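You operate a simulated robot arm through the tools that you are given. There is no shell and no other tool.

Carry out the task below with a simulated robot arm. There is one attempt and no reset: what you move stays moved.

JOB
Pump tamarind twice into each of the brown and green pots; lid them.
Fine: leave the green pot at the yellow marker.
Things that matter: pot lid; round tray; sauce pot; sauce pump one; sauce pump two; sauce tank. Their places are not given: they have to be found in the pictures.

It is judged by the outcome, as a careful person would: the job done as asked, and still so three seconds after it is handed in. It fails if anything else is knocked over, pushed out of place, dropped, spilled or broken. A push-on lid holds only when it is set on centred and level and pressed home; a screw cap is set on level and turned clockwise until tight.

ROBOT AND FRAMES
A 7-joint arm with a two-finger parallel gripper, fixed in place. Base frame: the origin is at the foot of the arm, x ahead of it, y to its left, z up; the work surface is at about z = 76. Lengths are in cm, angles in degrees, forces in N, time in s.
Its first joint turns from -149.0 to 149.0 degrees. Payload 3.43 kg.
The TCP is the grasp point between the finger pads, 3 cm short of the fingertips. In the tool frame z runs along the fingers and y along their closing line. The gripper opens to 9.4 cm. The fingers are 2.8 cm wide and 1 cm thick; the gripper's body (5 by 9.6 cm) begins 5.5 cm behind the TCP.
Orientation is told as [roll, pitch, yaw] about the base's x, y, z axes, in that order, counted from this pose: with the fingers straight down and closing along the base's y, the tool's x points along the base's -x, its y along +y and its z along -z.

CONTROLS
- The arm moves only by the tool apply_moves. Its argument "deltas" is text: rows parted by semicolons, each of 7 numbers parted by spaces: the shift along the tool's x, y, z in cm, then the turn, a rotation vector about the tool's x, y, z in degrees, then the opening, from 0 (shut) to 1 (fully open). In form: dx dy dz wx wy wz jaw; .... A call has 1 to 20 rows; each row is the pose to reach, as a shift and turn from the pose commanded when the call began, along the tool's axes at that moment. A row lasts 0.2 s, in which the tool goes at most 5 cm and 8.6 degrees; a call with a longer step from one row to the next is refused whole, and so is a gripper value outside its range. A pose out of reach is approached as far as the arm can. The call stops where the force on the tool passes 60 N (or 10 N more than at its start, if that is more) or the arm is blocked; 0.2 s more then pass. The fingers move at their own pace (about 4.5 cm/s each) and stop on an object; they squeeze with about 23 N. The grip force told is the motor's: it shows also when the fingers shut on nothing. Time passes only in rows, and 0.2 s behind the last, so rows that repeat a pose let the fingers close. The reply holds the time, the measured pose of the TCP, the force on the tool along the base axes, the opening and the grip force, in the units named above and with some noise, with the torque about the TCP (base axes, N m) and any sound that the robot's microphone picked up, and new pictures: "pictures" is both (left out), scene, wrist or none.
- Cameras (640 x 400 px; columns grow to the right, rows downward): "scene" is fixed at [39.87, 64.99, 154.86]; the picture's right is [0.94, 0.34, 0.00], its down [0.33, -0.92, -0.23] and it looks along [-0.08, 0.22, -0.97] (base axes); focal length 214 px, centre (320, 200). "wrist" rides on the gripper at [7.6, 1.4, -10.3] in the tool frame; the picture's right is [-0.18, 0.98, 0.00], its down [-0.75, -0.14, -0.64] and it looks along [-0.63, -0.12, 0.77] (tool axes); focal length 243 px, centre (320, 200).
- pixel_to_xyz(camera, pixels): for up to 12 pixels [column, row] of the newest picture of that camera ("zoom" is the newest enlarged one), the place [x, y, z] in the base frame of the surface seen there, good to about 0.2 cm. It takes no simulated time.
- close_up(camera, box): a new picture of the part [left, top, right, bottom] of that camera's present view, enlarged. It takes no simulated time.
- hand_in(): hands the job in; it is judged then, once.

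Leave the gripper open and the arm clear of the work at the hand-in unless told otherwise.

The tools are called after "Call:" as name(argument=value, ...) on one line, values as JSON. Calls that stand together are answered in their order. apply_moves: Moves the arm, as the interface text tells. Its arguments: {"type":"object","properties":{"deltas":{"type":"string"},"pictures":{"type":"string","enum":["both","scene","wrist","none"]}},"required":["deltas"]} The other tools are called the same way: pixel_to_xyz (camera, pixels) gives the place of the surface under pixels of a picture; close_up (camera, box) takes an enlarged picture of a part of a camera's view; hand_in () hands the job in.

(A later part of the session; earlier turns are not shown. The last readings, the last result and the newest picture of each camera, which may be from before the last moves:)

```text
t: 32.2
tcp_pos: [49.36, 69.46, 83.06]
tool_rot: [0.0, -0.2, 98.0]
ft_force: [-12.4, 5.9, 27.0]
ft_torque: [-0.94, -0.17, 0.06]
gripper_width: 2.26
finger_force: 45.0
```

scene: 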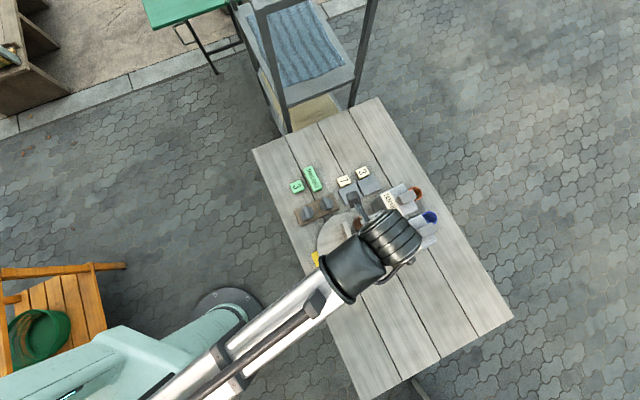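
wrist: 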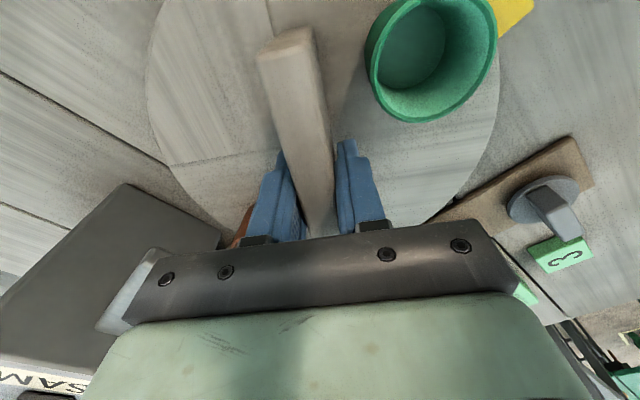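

The tray turned 30° smoothly. Vertical force is building (27 N), so I'll briefly re-open and re-close to relax it, then turn 60° more on the same arc.

Call:
apply_moves(deltas="0 0 0 0 0 0 0.35; 0 0 0 0 0 0 0.35; 0 0 0 0 0 0 0; 0 0 0 0 0 0 0; 0 0 0 0 0 0 0; 0.007 0.035 0 0 0 2.5 0; 0.0144 0.0705 0 0 0 5 0; 0.0226 0.142 0 0 0 10 0; 0.0245 0.214 0 0 0 15 0; 0.02 0.286 0 0 0 20 0; 0.01 0.357 0 0 0 25 0; -0.007 0.427 0 0 0 30 0; -0.03 0.495 0 0 0 35 0; -0.059 0.561 0 0 0 40 0; -0.093 0.624 0 0 0 45 0; -0.133 0.684 0 0 0 50 0; -0.177 0.741 0 0 0 55 0; -0.227 0.793 0 0 0 60 0; -0.227 0.793 0 0 0 60 0", pictures="both")

```text
t: 36.2
tcp_pos: [48.38, 69.78, 82.84]
tool_rot: [0.2, 0.1, 37.9]
ft_force: [-32.5, 11.4, -25.1]
ft_torque: [-0.97, -0.28, 0.19]
gripper_width: 2.25
finger_force: 44.9
```

scene: 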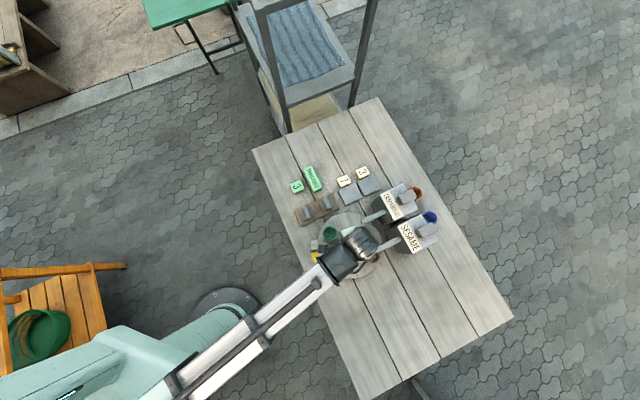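
wrist: 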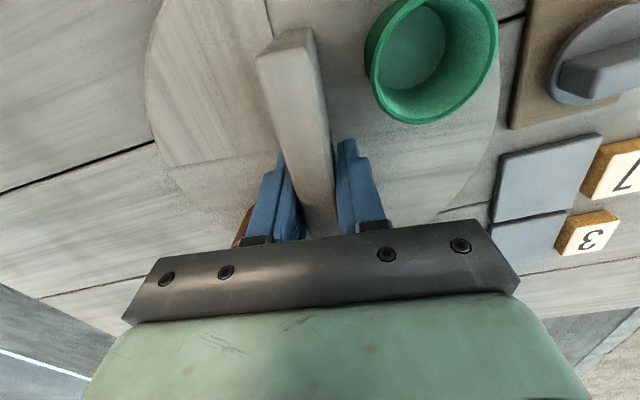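

90° done (green pot now on the left rear). Re-grip to relax and turn another 60°.

Call:
apply_moves(deltas="0 0 0 0 0 0 0.35; 0 0 0 0 0 0 0.35; 0 0 0 0 0 0 0; 0 0 0 0 0 0 0; 0 0 0 0 0 0 0; 0.007 0.035 0 0 0 2.5 0; 0.0144 0.0705 0 0 0 5 0; 0.0226 0.142 0 0 0 10 0; 0.0245 0.214 0 0 0 15 0; 0.02 0.286 0 0 0 20 0; 0.01 0.357 0 0 0 25 0; -0.007 0.427 0 0 0 30 0; -0.03 0.495 0 0 0 35 0; -0.059 0.561 0 0 0 40 0; -0.093 0.624 0 0 0 45 0; -0.133 0.684 0 0 0 50 0; -0.177 0.741 0 0 0 55 0; -0.227 0.793 0 0 0 60 0; -0.227 0.793 0 0 0 60 0", pictures="both")

```text
t: 40.2
tcp_pos: [48.39, 70.64, 82.95]
tool_rot: [0.6, -0.2, -22.2]
ft_force: [15.2, 47.8, 30.8]
ft_torque: [-1.13, 0.15, 0.33]
gripper_width: 2.26
finger_force: 45.0
```

scene: 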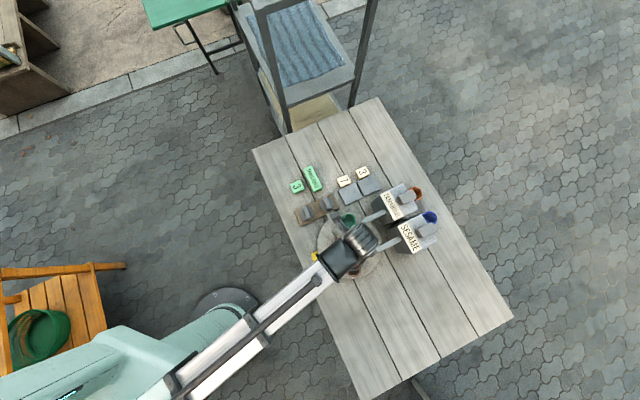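
wrist: 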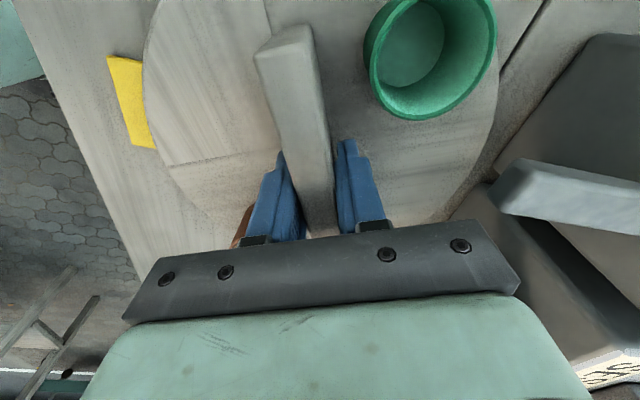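

150° done; side force is high again (48 N). Re-grip and do the last 30°.

Call:
apply_moves(deltas="0 0 0 0 0 0 0.35; 0 0 0 0 0 0 0.35; 0 0 0 0 0 0 0.35; 0 0 0 0 0 0 0; 0 0 0 0 0 0 0; 0 0 0 0 0 0 0; 0.007 0.035 0 0 0 2.5 0; 0.0144 0.0705 0 0 0 5 0; 0.0226 0.142 0 0 0 10 0; 0.0245 0.214 0 0 0 15 0; 0.02 0.286 0 0 0 20 0; 0.01 0.357 0 0 0 25 0; -0.007 0.427 0 0 0 30 0; -0.007 0.427 0 0 0 30 0", pictures="wrist")

```text
t: 43.2
tcp_pos: [48.64, 70.98, 82.93]
tool_rot: [0.5, 0.2, -52.1]
ft_force: [21.8, 33.6, -4.3]
ft_torque: [-1.31, 0.33, 0.3]
gripper_width: 2.24
finger_force: 45.2
```

wrist: 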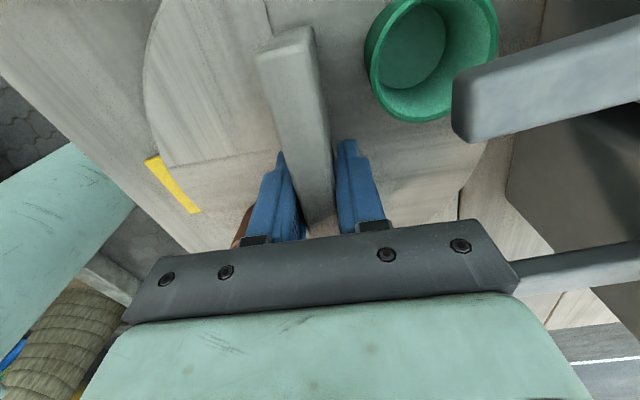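

Green pot is now near the tamarind spout. Open, rise and check positions from above.

Call:
apply_moves(deltas="0 0 0 0 0 0 0.35; 0 0 0 0 0 0 0.4; 0 0 0 0 0 0 0.4; 0 0 -4 0 0 0 0.4; 0 0 -8 0 0 0 0.4; 0 0 -12 0 0 0 0.4; 0 0 -16 0 0 0 0.4; 0 0 -20 0 0 0 0.4; 0 0 -20 0 0 0 0.4")

Call:
close_up(camera="wrist", box=[210, 0, 470, 165])

```text
t: 45.2
tcp_pos: [48.48, 70.87, 102.85]
tool_rot: [-0.1, 0.0, -52.0]
ft_force: [0.7, -0.3, 0.2]
ft_torque: [-0.02, 0.02, 0.02]
gripper_width: 3.74
finger_force: 0.1
```

scene: 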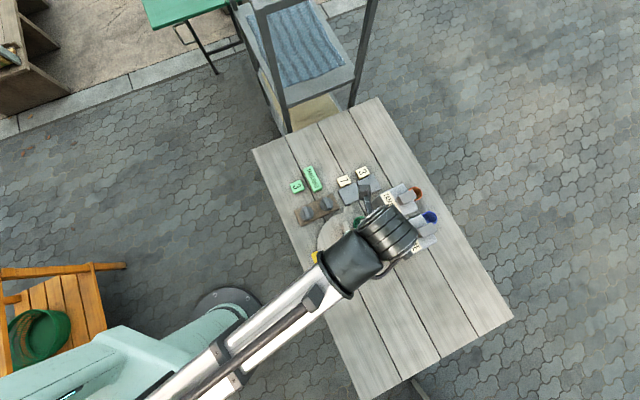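
wrist: 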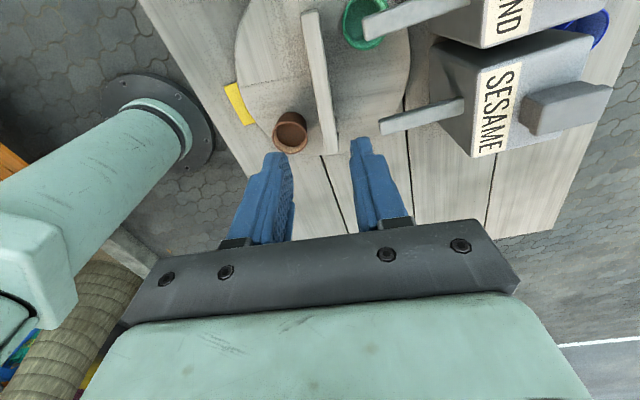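

```text
2.42 times, centred on (340, 82) of wrist
```

zoom: 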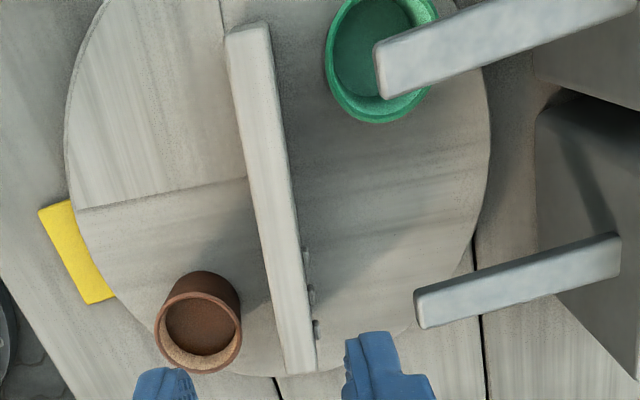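

Green pot is now under the tamarind spout. Measure its rim and the brown rim.

Call:
pixel_to_xyz(camera="zoom", pixels=[[331, 85], [326, 60], [370, 121], [345, 12], [428, 90], [430, 5], [198, 371], [158, 335], [240, 325], [200, 294], [378, 45], [385, 95]])

Call:
pixel_to_xyz(camera="zoom", pixels=[[240, 28], [265, 28], [290, 372], [315, 365], [306, 258], [311, 293], [316, 328], [285, 200], [247, 100], [360, 60], [200, 330], [270, 130]])

```text
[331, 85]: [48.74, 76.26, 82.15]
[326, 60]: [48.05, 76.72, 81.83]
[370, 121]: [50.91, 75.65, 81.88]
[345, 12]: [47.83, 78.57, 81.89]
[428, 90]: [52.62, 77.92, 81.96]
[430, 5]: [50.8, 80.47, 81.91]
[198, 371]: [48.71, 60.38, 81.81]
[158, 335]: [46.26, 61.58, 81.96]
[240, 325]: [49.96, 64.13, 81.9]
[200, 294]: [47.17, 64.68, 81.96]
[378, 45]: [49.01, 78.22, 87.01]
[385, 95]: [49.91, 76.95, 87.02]
```

```text
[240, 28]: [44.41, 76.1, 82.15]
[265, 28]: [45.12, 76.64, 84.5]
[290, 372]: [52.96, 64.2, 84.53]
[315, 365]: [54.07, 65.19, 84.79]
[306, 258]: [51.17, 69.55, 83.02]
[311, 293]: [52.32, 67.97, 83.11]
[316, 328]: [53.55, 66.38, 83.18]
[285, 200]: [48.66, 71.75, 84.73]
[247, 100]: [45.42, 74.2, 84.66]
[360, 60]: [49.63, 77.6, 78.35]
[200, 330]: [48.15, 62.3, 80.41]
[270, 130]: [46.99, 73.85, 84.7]
```

Green pot centre ≈(50.2,78.0), under the spout. Brown ≈(48.15,62.5) keeps its sauce at 80.4. Now repeat the pump routine: yaw to −34 and shut the jaw.

Call:
apply_moves(deltas="0 0 0 0 0 -4 0; 0 0 0 0 0 -9 0; 0 0 0 0 0 -14 0; 0 0 0 0 0 -18 0; 0 0 0 0 0 -18 0; 0 0 0 0 0 -18 0", pictures="none")

```text
t: 46.6
tcp_pos: [48.55, 70.79, 102.92]
tool_rot: [-0.1, 0.0, -34.0]
ft_force: [-0.3, 0.1, 0.5]
ft_torque: [0.0, -0.01, 0.0]
gripper_width: 0.01
finger_force: 23.6
```

Now tilt 30° outward and move above the tamarind pump head again.

Call:
apply_moves(deltas="0.09 2.48 0.23 -3.75 0 0 0; 0.18 4.97 0.46 -7.5 0 0 0; 0.27 7.45 0.69 -11.25 0 0 0; 0.37 9.93 0.92 -15 0 0 0; 0.46 12.4 1.15 -18.75 0 0 0; 0.55 14.9 1.4 -22.5 0 0 0; 0.64 17.4 1.6 -26.25 0 0 0; 0.73 19.86 1.85 -30 0 0 0; 0.73 19.86 1.85 -30 0 0 0; 0.73 19.86 1.85 -30 0 0 0", pictures="none")

```text
t: 48.8
tcp_pos: [59.01, 87.55, 101.2]
tool_rot: [29.9, 0.0, -34.1]
ft_force: [0.2, -0.3, 1.1]
ft_torque: [-0.02, -0.01, 0.01]
gripper_width: 0.02
finger_force: 23.6
```

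Same spot as before (59.0,87.6,101.2). Come down to just above the head.

Call:
apply_moves(deltas="0 -0.75 1.3 0 0 0 0; 0 -1.5 2.6 0 0 0 0; 0 -2 3.46 0 0 0 0; 0 -2.4 4.16 0 0 0 0; 0 -2.4 4.16 0 0 0 0", pictures="wrist")

Call:
close_up(camera="wrist", box=[0, 60, 400, 260])

```text
t: 50.0
tcp_pos: [58.89, 87.64, 96.12]
tool_rot: [29.9, 0.0, -34.0]
ft_force: [0.0, 0.5, -0.1]
ft_torque: [-0.01, 0.0, 0.02]
gripper_width: 0.01
finger_force: 22.9
```

wrist: 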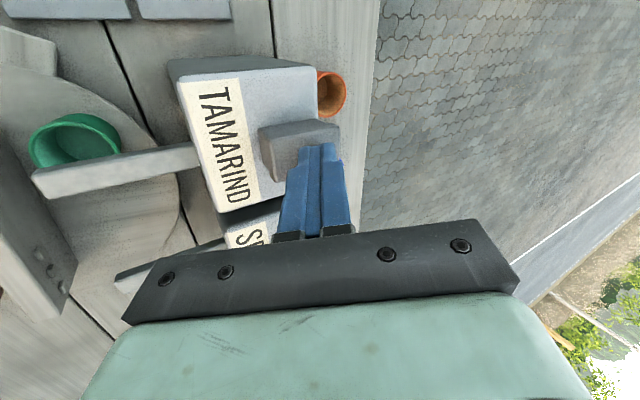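

```text
1.60 times, centred on (200, 160) of wrist
```

zoom: 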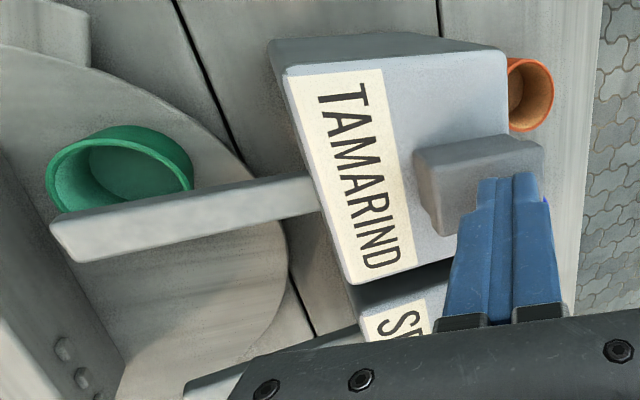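

Fingertips poised the same as before; the green pot's opening lies under the spout tip. First press for green.

Call:
apply_moves(deltas="0 -0.2 0.35 0 0 0 0; 0 -0.4 0.69 0 0 0 0; 0 -0.6 1.04 0 0 0 0; 0 -0.8 1.39 0 0 0 0; 0 -1.0 1.73 0 0 0 0; 0 -1.15 1.99 0 0 0 0; 0 -1.15 1.99 0 0 0 0; 0 -1.15 1.99 0 0 0 0", pictures="wrist")

Call:
close_up(camera="wrist", box=[0, 60, 400, 260])

Call:
pixel_to_xyz(camera="wrist", pixels=[[72, 145], [80, 140], [60, 150], [275, 145], [295, 150]])

```text
t: 51.8
tcp_pos: [58.94, 87.73, 94.01]
tool_rot: [30.1, 0.1, -34.1]
ft_force: [1.3, 0.5, 6.5]
ft_torque: [0.07, -0.04, 0.01]
gripper_width: 0.0
finger_force: 22.7
```

wrist: 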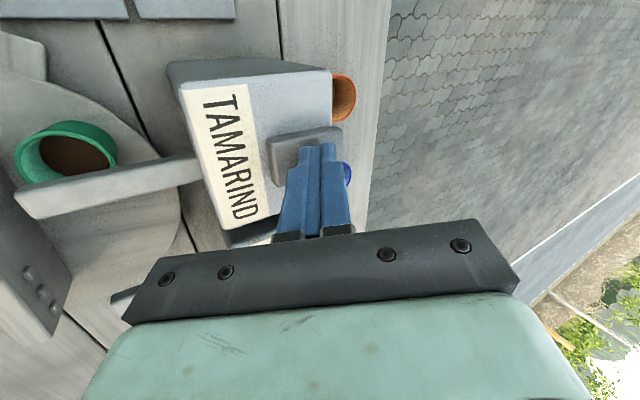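

```text
1.60 times, centred on (200, 160) of wrist
```

zoom: 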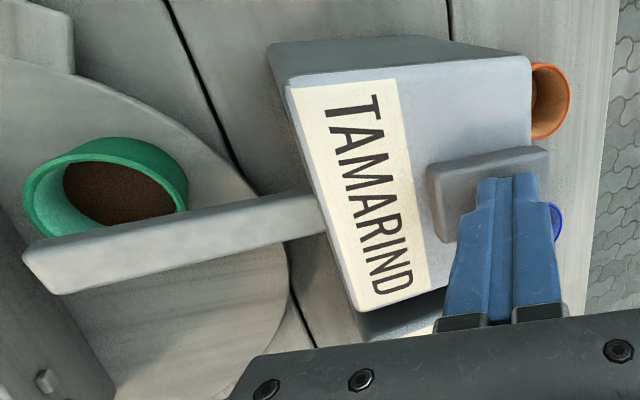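

```text
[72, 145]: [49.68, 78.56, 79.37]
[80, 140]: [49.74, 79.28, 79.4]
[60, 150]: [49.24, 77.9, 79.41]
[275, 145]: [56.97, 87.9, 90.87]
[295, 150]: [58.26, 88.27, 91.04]
```

Green has one portion (level 79.4), pump bottomed at 91. Release and let it return.

Call:
apply_moves(deltas="0 0.3 -0.52 0 0 0 0; 0 0.6 -1.04 0 0 0 0; 0 0.9 -1.56 0 0 0 0; 0 1.15 -1.99 0 0 0 0; 0 1.15 -1.99 0 0 0 0; 0 1.15 -1.99 0 0 0 0; 0 1.15 -1.99 0 0 0 0", pictures="wrist")

Call:
pixel_to_xyz(camera="wrist", pixels=[[75, 142], [85, 138], [270, 140], [290, 150]])

```text
t: 53.4
tcp_pos: [58.97, 87.72, 96.31]
tool_rot: [30.0, 0.0, -34.1]
ft_force: [0.1, 0.3, -0.5]
ft_torque: [-0.01, 0.01, 0.01]
gripper_width: 0.0
finger_force: 23.2
```

wrist: 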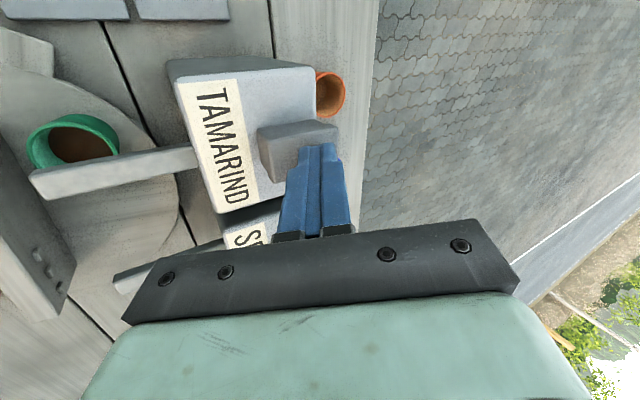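

```text
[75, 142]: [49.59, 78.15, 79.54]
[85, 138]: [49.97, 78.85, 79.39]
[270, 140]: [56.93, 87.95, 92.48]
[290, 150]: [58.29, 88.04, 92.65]
```

The head is back at 92.5. Second press for green.

Call:
apply_moves(deltas="0 -0.25 0.43 0 0 0 0; 0 -0.45 0.78 0 0 0 0; 0 -0.65 1.13 0 0 0 0; 0 -0.85 1.47 0 0 0 0; 0 -1.05 1.82 0 0 0 0; 0 -1.2 2.08 0 0 0 0; 0 -1.2 2.08 0 0 0 0; 0 -1.2 2.08 0 0 0 0", pictures="wrist")

Call:
pixel_to_xyz(camera="wrist", pixels=[[72, 145], [80, 140], [60, 155], [275, 145], [295, 150]])

Call:
close_up(camera="wrist", box=[0, 60, 400, 260])

```text
t: 55.2
tcp_pos: [59.01, 87.74, 94.04]
tool_rot: [30.1, 0.0, -34.0]
ft_force: [0.2, -1.4, 15.1]
ft_torque: [0.08, -0.07, 0.02]
gripper_width: 0.02
finger_force: 23.0
```

wrist: 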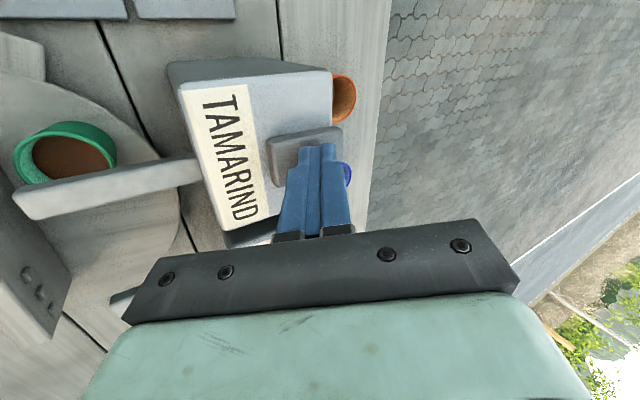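

```text
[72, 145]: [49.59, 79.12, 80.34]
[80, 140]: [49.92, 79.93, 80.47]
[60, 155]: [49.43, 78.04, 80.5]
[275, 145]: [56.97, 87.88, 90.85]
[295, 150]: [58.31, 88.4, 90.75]
```

```text
1.60 times, centred on (200, 160) of wrist
```

zoom: 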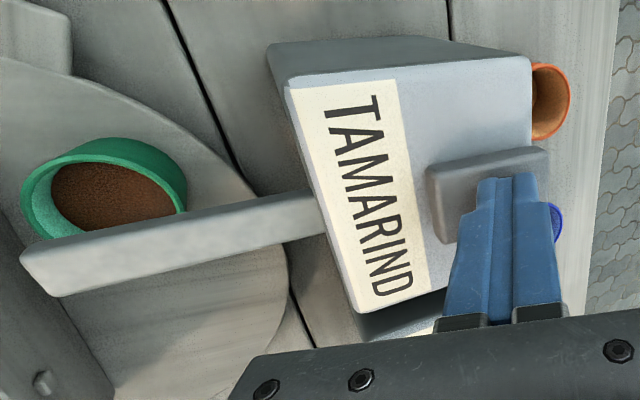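

Both pots now hold two portions (level ≈80.45). I'll lift away from the pump and return upright over the tray.

Call:
apply_moves(deltas="0 1.17 -2.02 0 0 0 0; 0 2.33 -4.04 0 0 0 0; 0 3.5 -6.06 0 0 0 0; -0.185 1.46 -7.53 3.75 0 0 0; -0.37 -0.57 -8.99 7.5 0 0 0; -0.555 -2.61 -10.46 11.25 0 0 0; -0.74 -4.65 -11.92 15 0 0 0; -0.925 -6.69 -13.39 18.75 0 0 0; -1.11 -8.73 -14.85 22.5 0 0 0; -1.295 -10.76 -16.32 26.25 0 0 0; -1.48 -12.8 -17.78 30 0 0 0; -1.48 -12.8 -17.78 30 0 0 0", pictures="none")

```text
t: 57.8
tcp_pos: [48.94, 70.41, 102.91]
tool_rot: [0.0, 0.0, -34.0]
ft_force: [-0.1, 0.2, -0.6]
ft_torque: [0.01, 0.0, 0.03]
gripper_width: 0.0
finger_force: 23.4
```

Now to the lids on the board. I'll move above them with yaw −45 (their bar handles look aligned at about −45°) to look closely.

Call:
apply_moves(deltas="3 -0.37 1.2 0 0 2.2 0; 6 -0.74 2.4 0 0 4.4 0; 9 -1.1 3.6 0 0 6.6 0; 12 -1.47 4.8 0 0 8.8 0; 14.41 -1.77 5.9 0 0 11 0; 14.41 -1.77 5.9 0 0 11 0")

Call:
close_up(camera="wrist", box=[150, 50, 490, 260])

```text
t: 59.2
tcp_pos: [36.18, 76.98, 97.04]
tool_rot: [0.0, -0.1, -45.0]
ft_force: [0.4, -0.7, -0.4]
ft_torque: [0.01, -0.03, -0.01]
gripper_width: 0.0
finger_force: 23.1
```

scene: 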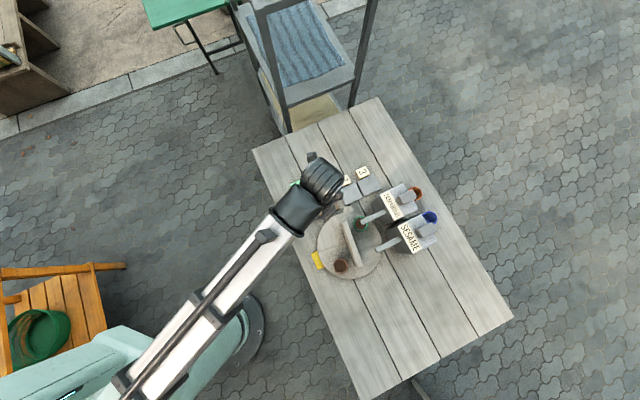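
wrist: 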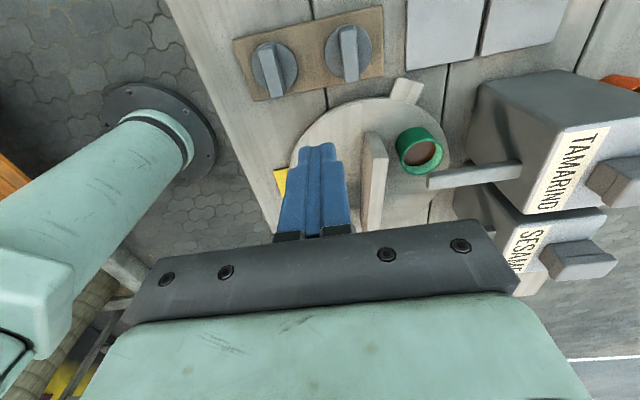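

```text
1.88 times, centred on (320, 155) of wrist
```

zoom: 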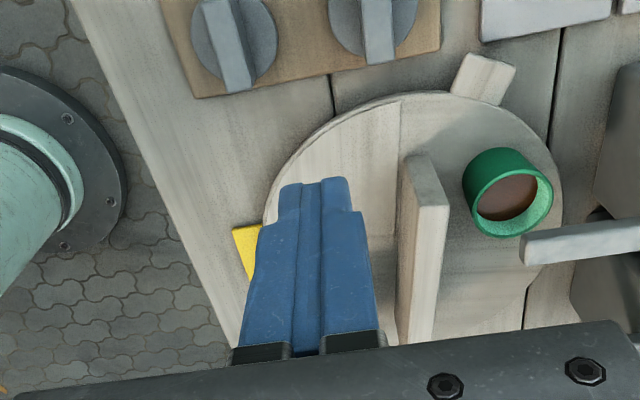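

The lids are at wrist (273,70) and (348,52). Enlarge and measure them, as well as the spout's underside height.

Call:
close_up(camera="wrist", box=[225, 0, 395, 110])

Call:
pixel_to_xyz(camera="wrist", pixels=[[265, 50], [278, 92], [273, 70], [255, 70], [292, 65], [344, 30], [352, 75], [348, 52], [330, 52], [366, 45], [300, 70], [245, 90]])

Call:
pixel_to_xyz(camera="wrist", pixels=[[430, 180], [432, 187], [470, 176], [480, 183], [515, 172], [510, 180], [520, 165], [440, 178]])

```text
3.64 times, centred on (310, 55) of wrist
```

zoom: 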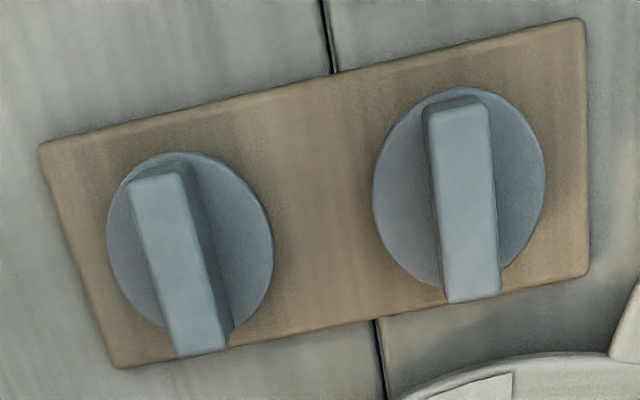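

```text
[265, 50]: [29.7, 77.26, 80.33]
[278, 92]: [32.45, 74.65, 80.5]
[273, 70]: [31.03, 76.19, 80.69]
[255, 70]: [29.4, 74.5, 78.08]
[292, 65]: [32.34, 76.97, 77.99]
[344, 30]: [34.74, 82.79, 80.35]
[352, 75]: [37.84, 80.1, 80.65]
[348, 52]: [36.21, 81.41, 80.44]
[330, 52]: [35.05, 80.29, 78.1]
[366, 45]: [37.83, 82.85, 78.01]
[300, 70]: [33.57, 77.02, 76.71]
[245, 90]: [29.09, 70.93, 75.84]
```

```text
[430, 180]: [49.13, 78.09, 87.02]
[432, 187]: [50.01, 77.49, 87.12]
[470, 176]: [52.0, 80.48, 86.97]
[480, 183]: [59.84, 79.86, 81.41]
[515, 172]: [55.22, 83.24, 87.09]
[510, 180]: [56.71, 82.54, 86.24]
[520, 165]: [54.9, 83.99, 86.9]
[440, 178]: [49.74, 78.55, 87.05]
```

Lid disc tops are at z≈78.05 with 2.45 cm handles, diameter ≈4.7 cm. I need to know whether a lidded pot clears the spouts, so look at the spout's side faces.

Call:
close_up(camera="wrist", box=[400, 130, 560, 230])

```text
4.00 times, centred on (480, 180) of wrist
```

zoom: 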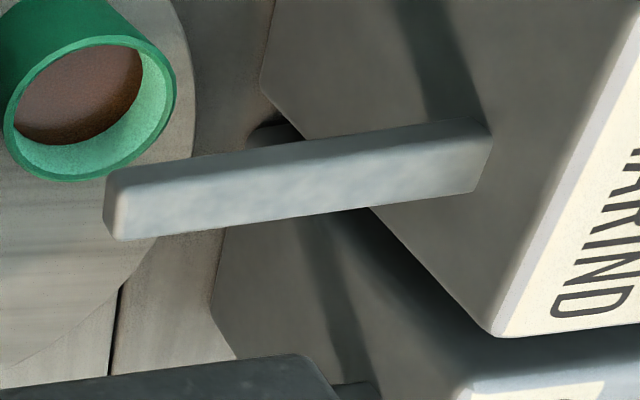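

Query the spout tip's end face from top to bottom.

Call:
pixel_to_xyz(camera="zoom", pixels=[[107, 185], [105, 200], [106, 215], [110, 230], [117, 238], [112, 178], [486, 150], [480, 180], [160, 150], [300, 140]])

```text
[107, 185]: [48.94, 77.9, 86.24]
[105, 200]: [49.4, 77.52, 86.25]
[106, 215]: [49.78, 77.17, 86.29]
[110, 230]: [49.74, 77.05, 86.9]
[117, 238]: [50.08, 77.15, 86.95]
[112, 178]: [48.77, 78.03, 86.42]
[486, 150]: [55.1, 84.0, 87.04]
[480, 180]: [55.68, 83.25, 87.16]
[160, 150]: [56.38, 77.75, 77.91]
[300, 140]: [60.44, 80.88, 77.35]
```

The spout tip's underside is near z≈86, and a lidded pot might reach ≈85.8, so it's safer to set the tray with open pots first and put the lids on afterward. From the force pattern I refine the tray axis to ≈(49.17,70.43). I'll go back to the bar at yaw −52 (0.8 cm toward its nub-free half) and descend.

Call:
apply_moves(deltas="-3.3 1.16 -2.5 0 0 1.8 0.4; -6.5 2.3 -4.5 0 0 3.5 0.4; -9.8 3.5 -6 0 0 5.3 0.4; -13.02 4.65 -6 0 0 7 0.4; -13.02 4.65 -6 0 0 7 0.4; -13.02 4.65 -2 0 0 7 0.4; -13.02 4.65 2 0 0 7 0.4; -13.02 4.65 6 0 0 7 0.4; -13.02 4.65 9 0 0 7 0.4; -13.02 4.65 12 0 0 7 0.4; -13.02 4.65 14 0 0 7 0.4; -13.02 4.65 14 0 0 7 0.4; -13.02 4.65 14 0 0 7 0.4", pictures="wrist")

```text
t: 62.0
tcp_pos: [48.69, 70.89, 82.99]
tool_rot: [0.0, 0.0, -51.9]
ft_force: [-0.2, -0.4, 0.5]
ft_torque: [0.01, 0.03, 0.01]
gripper_width: 3.78
finger_force: 0.0
```

wrist: 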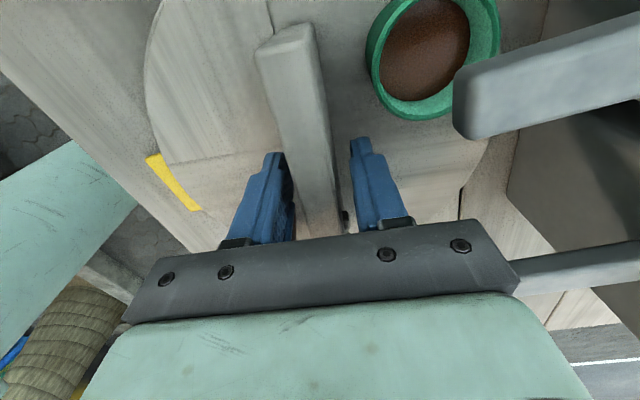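

In place. Close on the bar and read the force.

Call:
apply_moves(deltas="0 0 0 0 0 0 0.25; 0 0 0 0 0 0 0; 0 0 0 0 0 0 0; 0 0 0 0 0 0 0", pictures="none")

```text
t: 63.0
tcp_pos: [48.7, 70.88, 82.86]
tool_rot: [0.0, 0.1, -52.0]
ft_force: [3.7, 3.3, 1.1]
ft_torque: [-0.07, 0.1, 0.06]
gripper_width: 2.26
finger_force: 44.7
```

Well centred now (only ~5 N). Turn the tray 70° counter-clockwise along the arc.

Call:
apply_moves(deltas="-0.001 -0.035 0 0 0 -2.5 0; -0.003 -0.07 0 0 0 -5 0; -0.012 -0.139 0 0 0 -10 0; -0.027 -0.207 0 0 0 -15 0; -0.048 -0.274 0 0 0 -20 0; -0.075 -0.338 0 0 0 -25 0; -0.107 -0.4 0 0 0 -30 0; -0.145 -0.459 0 0 0 -35 0; -0.187 -0.514 0 0 0 -40 0; -0.234 -0.566 0 0 0 -45 0; -0.286 -0.613 0 0 0 -50 0; -0.341 -0.655 0 0 0 -55 0; -0.4 -0.693 0 0 0 -60 0; -0.462 -0.725 0 0 0 -65 0; -0.5 -0.74 0 0 0 -68 0; -0.526 -0.752 0 0 0 -70 0; -0.526 -0.752 0 0 0 -70 0", pictures="wrist")

```text
t: 66.6
tcp_pos: [48.43, 70.04, 83.01]
tool_rot: [-0.2, -0.1, 18.0]
ft_force: [26.4, 4.5, -0.8]
ft_torque: [0.17, -0.26, 0.0]
gripper_width: 2.25
finger_force: 45.2
```

wrist: 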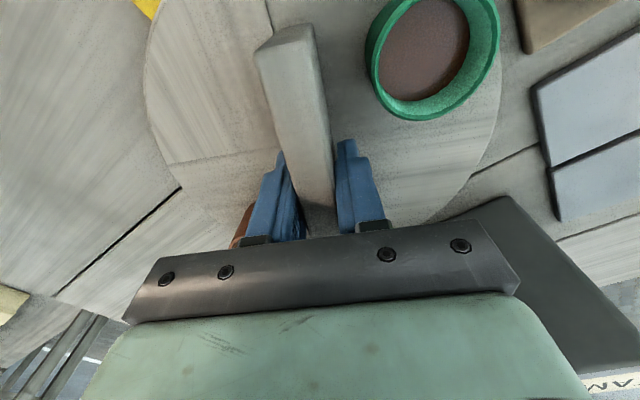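

Good, modest force. Re-grip, then turn the remaining 71.7°.

Call:
apply_moves(deltas="0 0 0 0 0 0 0.3; 0 0 0 0 0 0 0.3; 0 0 0 0 0 0 0; 0 0 0 0 0 0 0; -0.001 -0.035 0 0 0 -2.5 0; -0.012 -0.139 0 0 0 -10 0; -0.027 -0.207 0 0 0 -15 0; -0.048 -0.274 0 0 0 -20 0; -0.075 -0.338 0 0 0 -25 0; -0.107 -0.4 0 0 0 -30 0; -0.145 -0.459 0 0 0 -35 0; -0.187 -0.514 0 0 0 -40 0; -0.234 -0.566 0 0 0 -45 0; -0.286 -0.613 0 0 0 -50 0; -0.341 -0.655 0 0 0 -55 0; -0.4 -0.693 0 0 0 -60 0; -0.462 -0.725 0 0 0 -65 0; -0.526 -0.752 0 0 0 -70 0; -0.549 -0.76 0 0 0 -71.7 0; -0.549 -0.76 0 0 0 -71.7 0", pictures="both")

```text
t: 70.8
tcp_pos: [49.08, 69.38, 82.96]
tool_rot: [0.1, 0.1, 89.7]
ft_force: [0.8, -30.1, -10.5]
ft_torque: [1.0, -0.08, 0.03]
gripper_width: 2.25
finger_force: 45.1
```

scene: 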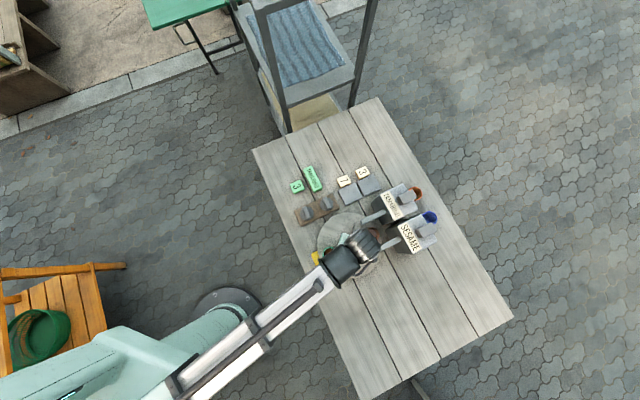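
wrist: 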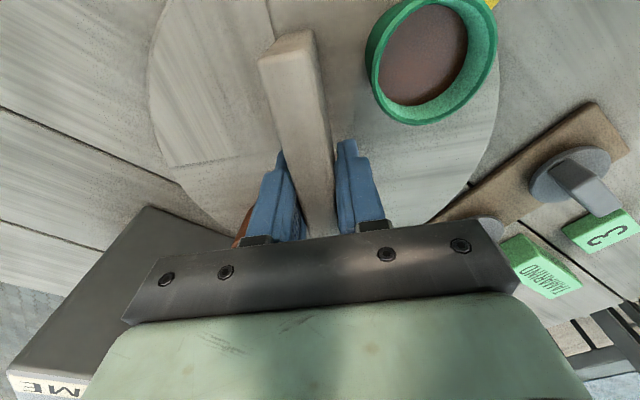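

Green pot should be beside the yellow marker. Open, rise and measure.

Call:
apply_moves(deltas="0 0 0 0 0 0 0.35; 0 0 0 0 0 0 0.4; 0 0 0 0 0 0 0.4; 0 0 -4 0 0 0 0.4; 0 0 -8 0 0 0 0.4; 0 0 -12 0 0 0 0.4; 0 0 -16 0 0 0 0.4; 0 0 -20 0 0 0 0.4; 0 0 -20 0 0 0 0.4")

Call:
close_up(camera="wrist", box=[180, 0, 480, 190])

```text
t: 72.8
tcp_pos: [48.97, 69.5, 103.2]
tool_rot: [0.0, 0.0, 89.7]
ft_force: [-0.8, 0.0, 0.9]
ft_torque: [-0.01, 0.0, -0.02]
gripper_width: 3.77
finger_force: 0.0
```

scene: 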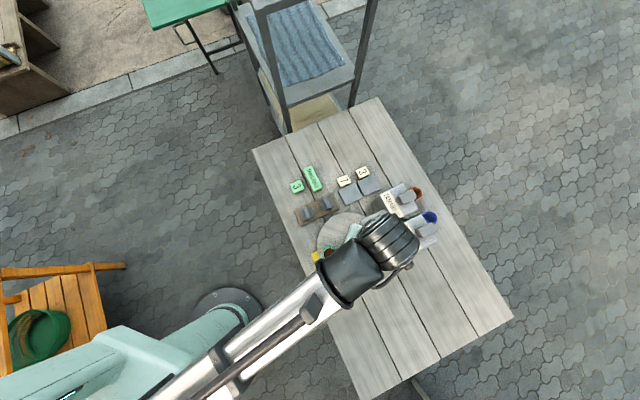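
wrist: 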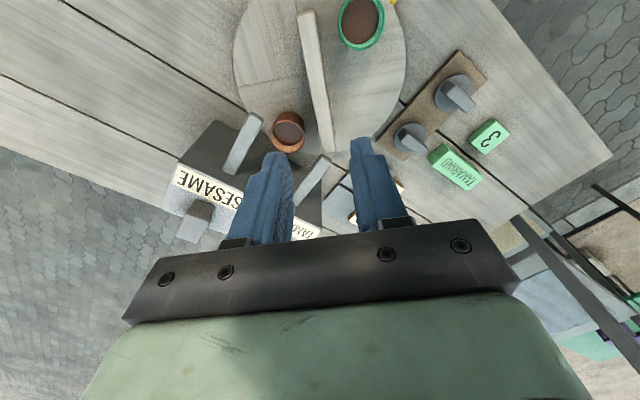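

```text
2.11 times, centred on (330, 95) of wrist
```

zoom: 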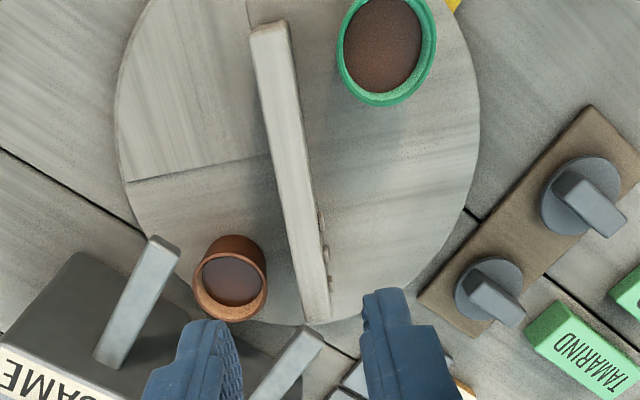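

Measure both pot rims and the visible part of the yellow marker.

Call:
pixel_to_xyz(camera="zoom", pixels=[[339, 60], [385, 105], [434, 50], [347, 12], [415, 92], [195, 280], [232, 320], [266, 285], [232, 257], [453, 4], [380, 50], [230, 285]])

```text
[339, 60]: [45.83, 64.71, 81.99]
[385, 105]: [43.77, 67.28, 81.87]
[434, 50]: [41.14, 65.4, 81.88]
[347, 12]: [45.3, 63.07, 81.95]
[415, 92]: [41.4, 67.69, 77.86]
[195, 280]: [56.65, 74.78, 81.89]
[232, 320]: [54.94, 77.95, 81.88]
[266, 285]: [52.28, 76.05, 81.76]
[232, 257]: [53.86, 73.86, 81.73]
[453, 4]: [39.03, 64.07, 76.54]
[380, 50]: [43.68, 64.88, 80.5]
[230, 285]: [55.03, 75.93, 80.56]
```

Green centre ≈(43.55,64.85), exactly on the yellow marker's bearing; brown ≈(54.45,75.6) between the spouts. Now fetch the first lid: go above the left lid with yaw −45 and look.

Call:
apply_moves(deltas="-0.62 1.8 0.4 0 0 7.92 0.4; -1.24 3.59 0.8 0 0 15.8 0.4; -1.86 5.38 1.6 0 0 23.8 0.4; -2.48 7.18 2.4 0 0 31.7 0.4; -3.1 8.97 3.2 0 0 39.6 0.4; -3.72 10.77 4 0 0 47.5 0.4; -4.34 12.56 5 0 0 55.4 0.4; -4.96 14.36 6 0 0 63.4 0.4; -5.58 16.15 7 0 0 71.3 0.4; -6.2 17.95 8.2 0 0 79.2 0.4; -6.2 17.95 8.2 0 0 87.1 0.4; -6.2 17.95 8.2 0 0 95 0.4; -6.2 17.95 8.2 0 0 103 0.4; -6.2 17.95 8.2 0 0 110.9 0.4; -6.2 17.95 8.2 0 0 118.8 0.4; -6.2 17.95 8.2 0 0 126.7 0.4; -6.2 17.95 8.2 0 0 134.7 0.4; -6.2 17.95 8.2 0 0 134.7 0.4")

Call:
close_up(camera="wrist", box=[220, 80, 460, 230])

```text
t: 76.6
tcp_pos: [31.28, 75.7, 94.74]
tool_rot: [0.0, 0.1, -45.1]
ft_force: [0.0, -0.3, 0.6]
ft_torque: [0.0, -0.03, 0.0]
gripper_width: 3.79
finger_force: 0.1
```

scene: 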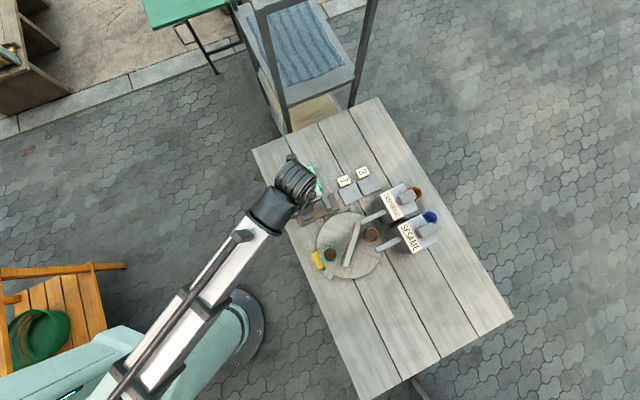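
wrist: 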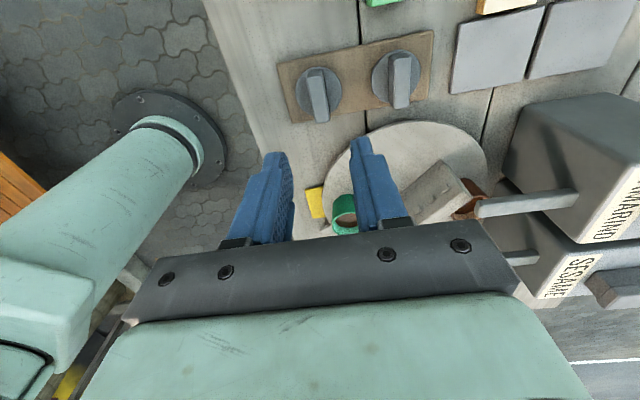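

```text
2.67 times, centred on (340, 155) of wrist
```

zoom: 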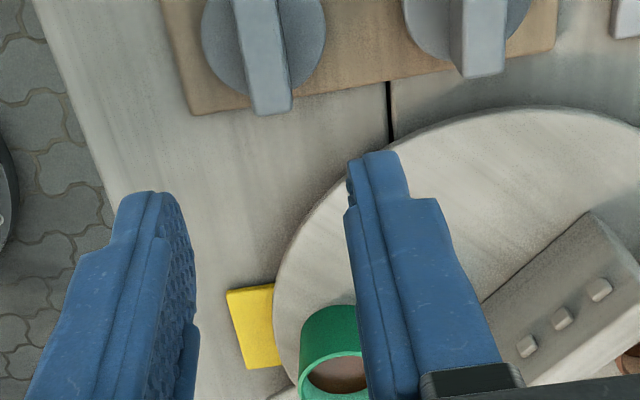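

Green sits by the yellow marker. Zoom on the lids to measure disc rims and handles.

Call:
close_up(camera="wrist", box=[270, 25, 440, 135])

```text
3.64 times, centred on (355, 80) of wrist
```

zoom: 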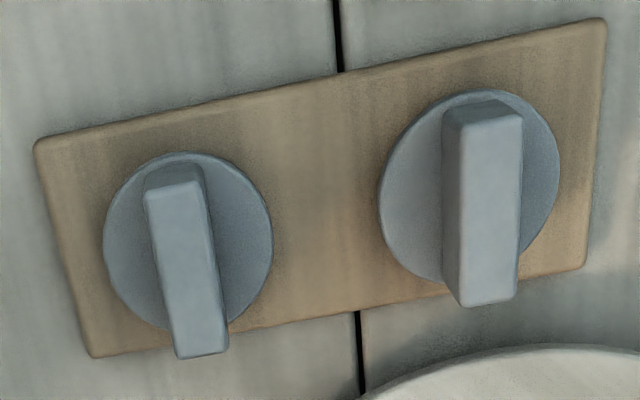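

Call:
pixel_to_xyz(camera="zoom", pixels=[[106, 240], [270, 240], [190, 156], [130, 195], [252, 200], [250, 310], [135, 310], [150, 195], [200, 190], [178, 352], [225, 347], [186, 270]])

Call:
pixel_to_xyz(camera="zoom", pixels=[[382, 190], [557, 185], [475, 93], [405, 140], [540, 130], [400, 250], [530, 250], [462, 125], [518, 125], [462, 300], [515, 295], [490, 210]])

```text
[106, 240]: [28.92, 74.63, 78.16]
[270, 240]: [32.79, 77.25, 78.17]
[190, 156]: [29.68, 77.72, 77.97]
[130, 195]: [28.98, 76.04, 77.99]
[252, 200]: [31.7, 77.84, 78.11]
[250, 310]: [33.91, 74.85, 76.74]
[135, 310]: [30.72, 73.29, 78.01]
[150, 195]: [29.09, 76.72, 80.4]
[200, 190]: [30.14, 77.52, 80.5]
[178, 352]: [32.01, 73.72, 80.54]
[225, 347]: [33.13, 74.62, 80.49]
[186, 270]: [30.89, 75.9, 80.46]
```

```text
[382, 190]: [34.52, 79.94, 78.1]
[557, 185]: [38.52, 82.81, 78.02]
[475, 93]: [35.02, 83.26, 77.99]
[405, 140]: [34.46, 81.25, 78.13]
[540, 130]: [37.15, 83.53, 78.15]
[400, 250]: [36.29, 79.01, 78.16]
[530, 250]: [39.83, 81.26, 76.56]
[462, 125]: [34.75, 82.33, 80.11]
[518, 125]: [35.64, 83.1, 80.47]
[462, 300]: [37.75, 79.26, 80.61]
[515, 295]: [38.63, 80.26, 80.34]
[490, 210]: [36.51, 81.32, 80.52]
```

Lid 1: disc centre ≈(31.05,75.65), handle 4.2×1.3 cm along −45°. I'll take another pose reading to average out noise before descending.

Call:
apply_moves(deltas="0 0 4 0 0 0 0.4; 0 0 8 0 0 0 0.4; 0 0 8 0 0 0 0.4", pictures="none")

Call:
apply_moves(deltas="0 0 0 0 0 0 0.4", pictures="wrist")

```text
t: 77.4
tcp_pos: [31.07, 75.69, 86.7]
tool_rot: [0.0, 0.0, -45.0]
ft_force: [-0.6, -0.5, 0.2]
ft_torque: [0.01, -0.01, -0.02]
gripper_width: 3.77
finger_force: 0.0
```

```text
t: 77.8
tcp_pos: [30.99, 75.57, 86.67]
tool_rot: [-0.1, 0.0, -45.0]
ft_force: [0.2, 0.1, 0.0]
ft_torque: [-0.02, 0.0, 0.02]
gripper_width: 3.76
finger_force: 0.1
```

wrist: 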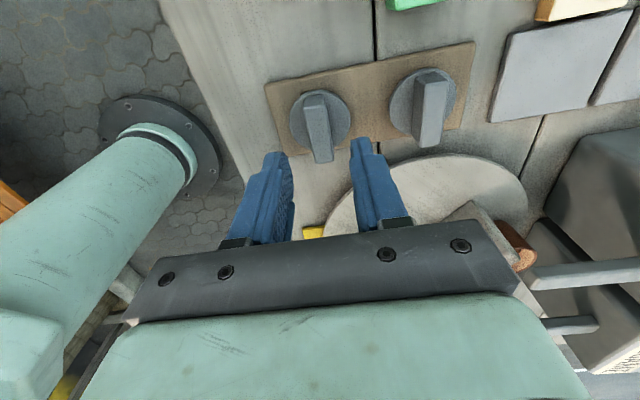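

Aligned (31.1,75.65). Descend 5.25 cm so the fingertips stop just above the disc, straddling the handle, then close.

Call:
apply_moves(deltas="0 0 2 0 0 0 0.4; 0 0 3.5 0 0 0 0.4; 0 0 4.5 0 0 0 0.4; 0 0 5.2 0 0 0 0.4; 0 0 5.2 0 0 0 0.4", pictures="wrist")

Call:
close_up(camera="wrist", box=[220, 80, 460, 230])

```text
t: 79.0
tcp_pos: [31.21, 75.83, 81.55]
tool_rot: [0.0, -0.1, -45.0]
ft_force: [0.4, 0.3, -1.5]
ft_torque: [-0.03, -0.01, 0.0]
gripper_width: 3.74
finger_force: 0.0
```

wrist: 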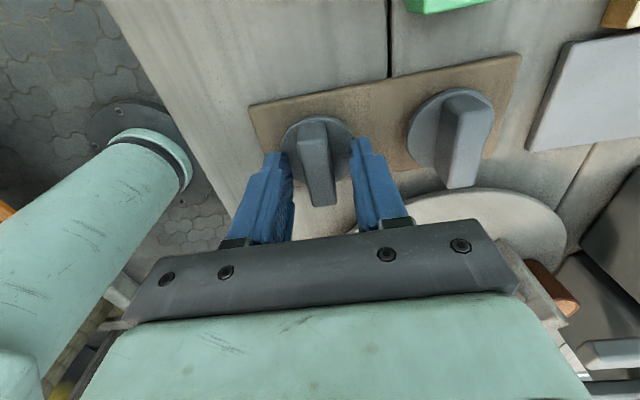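

```text
2.67 times, centred on (340, 155) of wrist
```

zoom: 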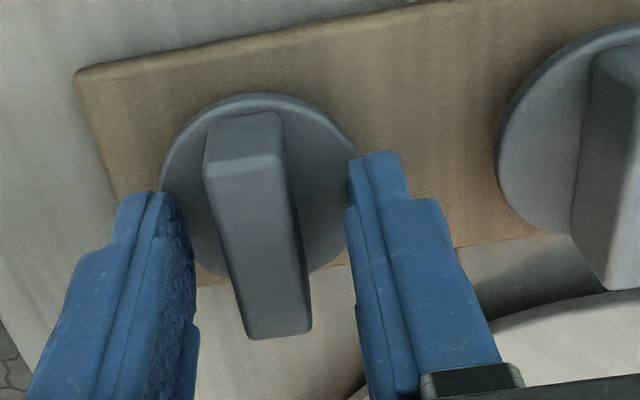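

The handle is between the fingers. Close on it.

Call:
apply_moves(deltas="0 0 0 0 0 0 0.25; 0 0 0 0 0 0 0.1; 0 0 0 0 0 0 0; 0 0 0 0 0 0 0; 0 0 0 0 0 0 0", pictures="wrist")

Call:
close_up(camera="wrist", box=[220, 80, 460, 230])

```text
t: 80.2
tcp_pos: [31.28, 75.68, 81.6]
tool_rot: [0.0, 0.0, -45.0]
ft_force: [0.1, 0.4, 1.0]
ft_torque: [0.0, 0.03, -0.01]
gripper_width: 1.44
finger_force: 23.1
```

wrist: 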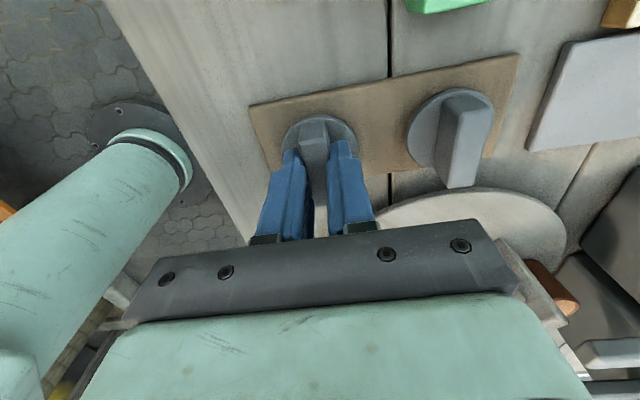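

```text
2.67 times, centred on (340, 155) of wrist
```

zoom: 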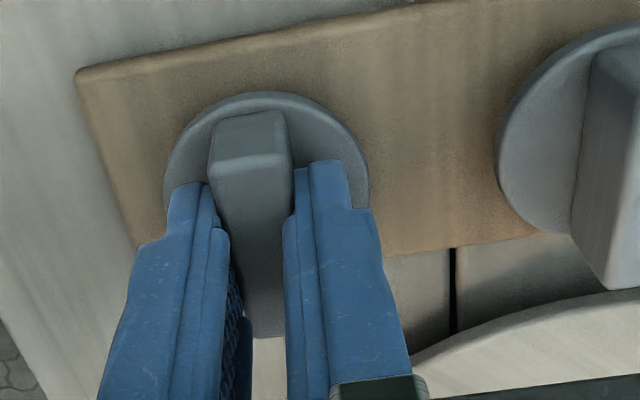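

Gripped (1.44 cm). Lift straight up slowly and check.

Call:
apply_moves(deltas="0 0 -0.5 0 0 0 0; 0 0 -1.5 0 0 0 0; 0 0 -4 0 0 0 0; 0 0 -7 0 0 0 0; 0 0 -10 0 0 0 0; 0 0 -13 0 0 0 0; 0 0 -13 0 0 0 0")

Call:
close_up(camera="wrist", box=[220, 80, 460, 230])

```text
t: 81.8
tcp_pos: [31.26, 76.01, 94.57]
tool_rot: [0.0, 0.0, -45.1]
ft_force: [-0.1, 0.1, -0.1]
ft_torque: [-0.02, 0.01, 0.01]
gripper_width: 1.45
finger_force: 23.1
```

scene: 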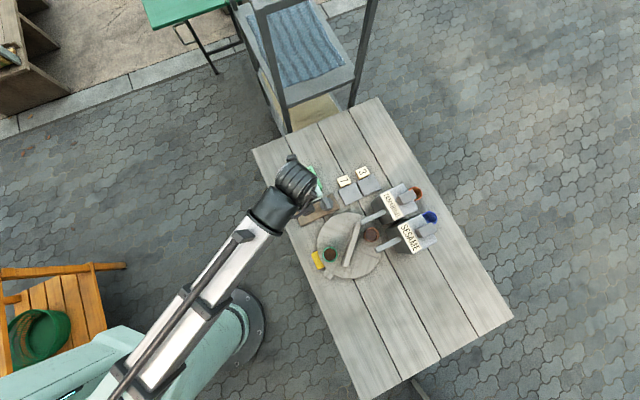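
wrist: 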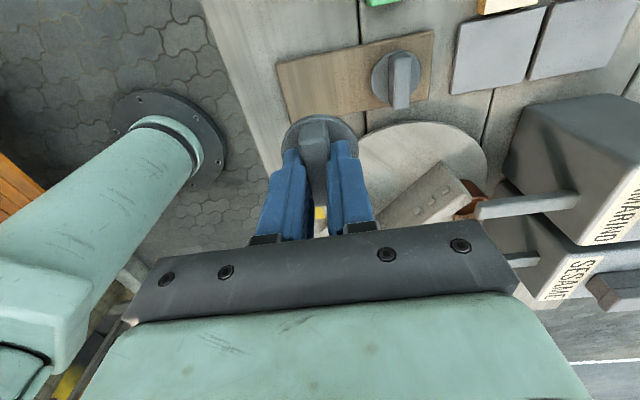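

```text
2.67 times, centred on (340, 155) of wrist
```

zoom: 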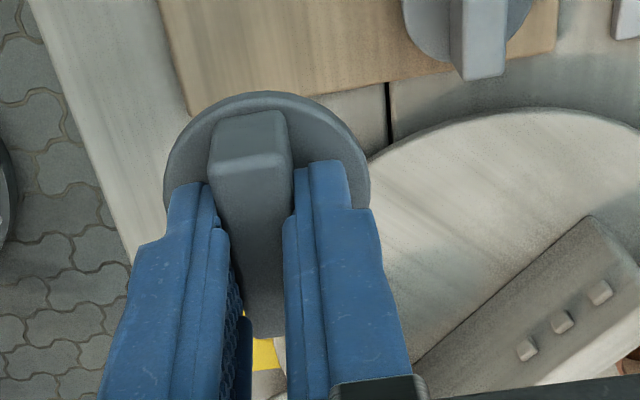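

The lid is in hand and level. Measure its rim relative to the tool.

Call:
pixel_to_xyz(camera="zoom", pixels=[[168, 175], [190, 130], [225, 102], [265, 94], [310, 103], [345, 130], [366, 170], [215, 150], [285, 148], [250, 125], [250, 165], [368, 195]])

Call:
apply_moves(deltas="0 0 0 0 0 0 0", pictures="none")

```text
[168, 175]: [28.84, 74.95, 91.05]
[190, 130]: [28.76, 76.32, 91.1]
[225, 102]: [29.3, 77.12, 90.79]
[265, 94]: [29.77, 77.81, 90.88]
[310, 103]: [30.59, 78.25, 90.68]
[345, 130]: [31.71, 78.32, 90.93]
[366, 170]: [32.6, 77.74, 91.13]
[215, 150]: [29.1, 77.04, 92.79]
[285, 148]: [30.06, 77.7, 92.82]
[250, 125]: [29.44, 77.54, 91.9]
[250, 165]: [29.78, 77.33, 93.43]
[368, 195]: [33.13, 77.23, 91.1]
```

```text
t: 82.2
tcp_pos: [31.11, 75.83, 94.51]
tool_rot: [0.0, 0.1, -44.9]
ft_force: [-1.2, -0.2, 0.2]
ft_torque: [-0.01, -0.01, 0.0]
gripper_width: 1.45
finger_force: 22.8
```

The lid centre is ≈0.15 cm toward tool +x from the TCP, disc top 3.5 cm below it. Before placing, re-measure both pots from the scene camera, which sees them freely now.

Call:
close_up(camera="scene", box=[305, 205, 405, 275])

```text
5.71 times, centred on (355, 240) of scene
```

zoom: 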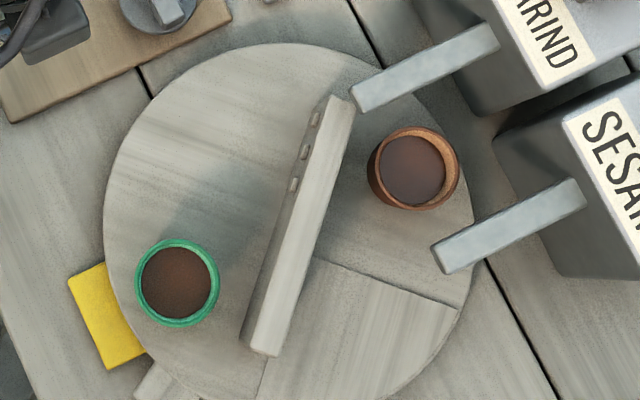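

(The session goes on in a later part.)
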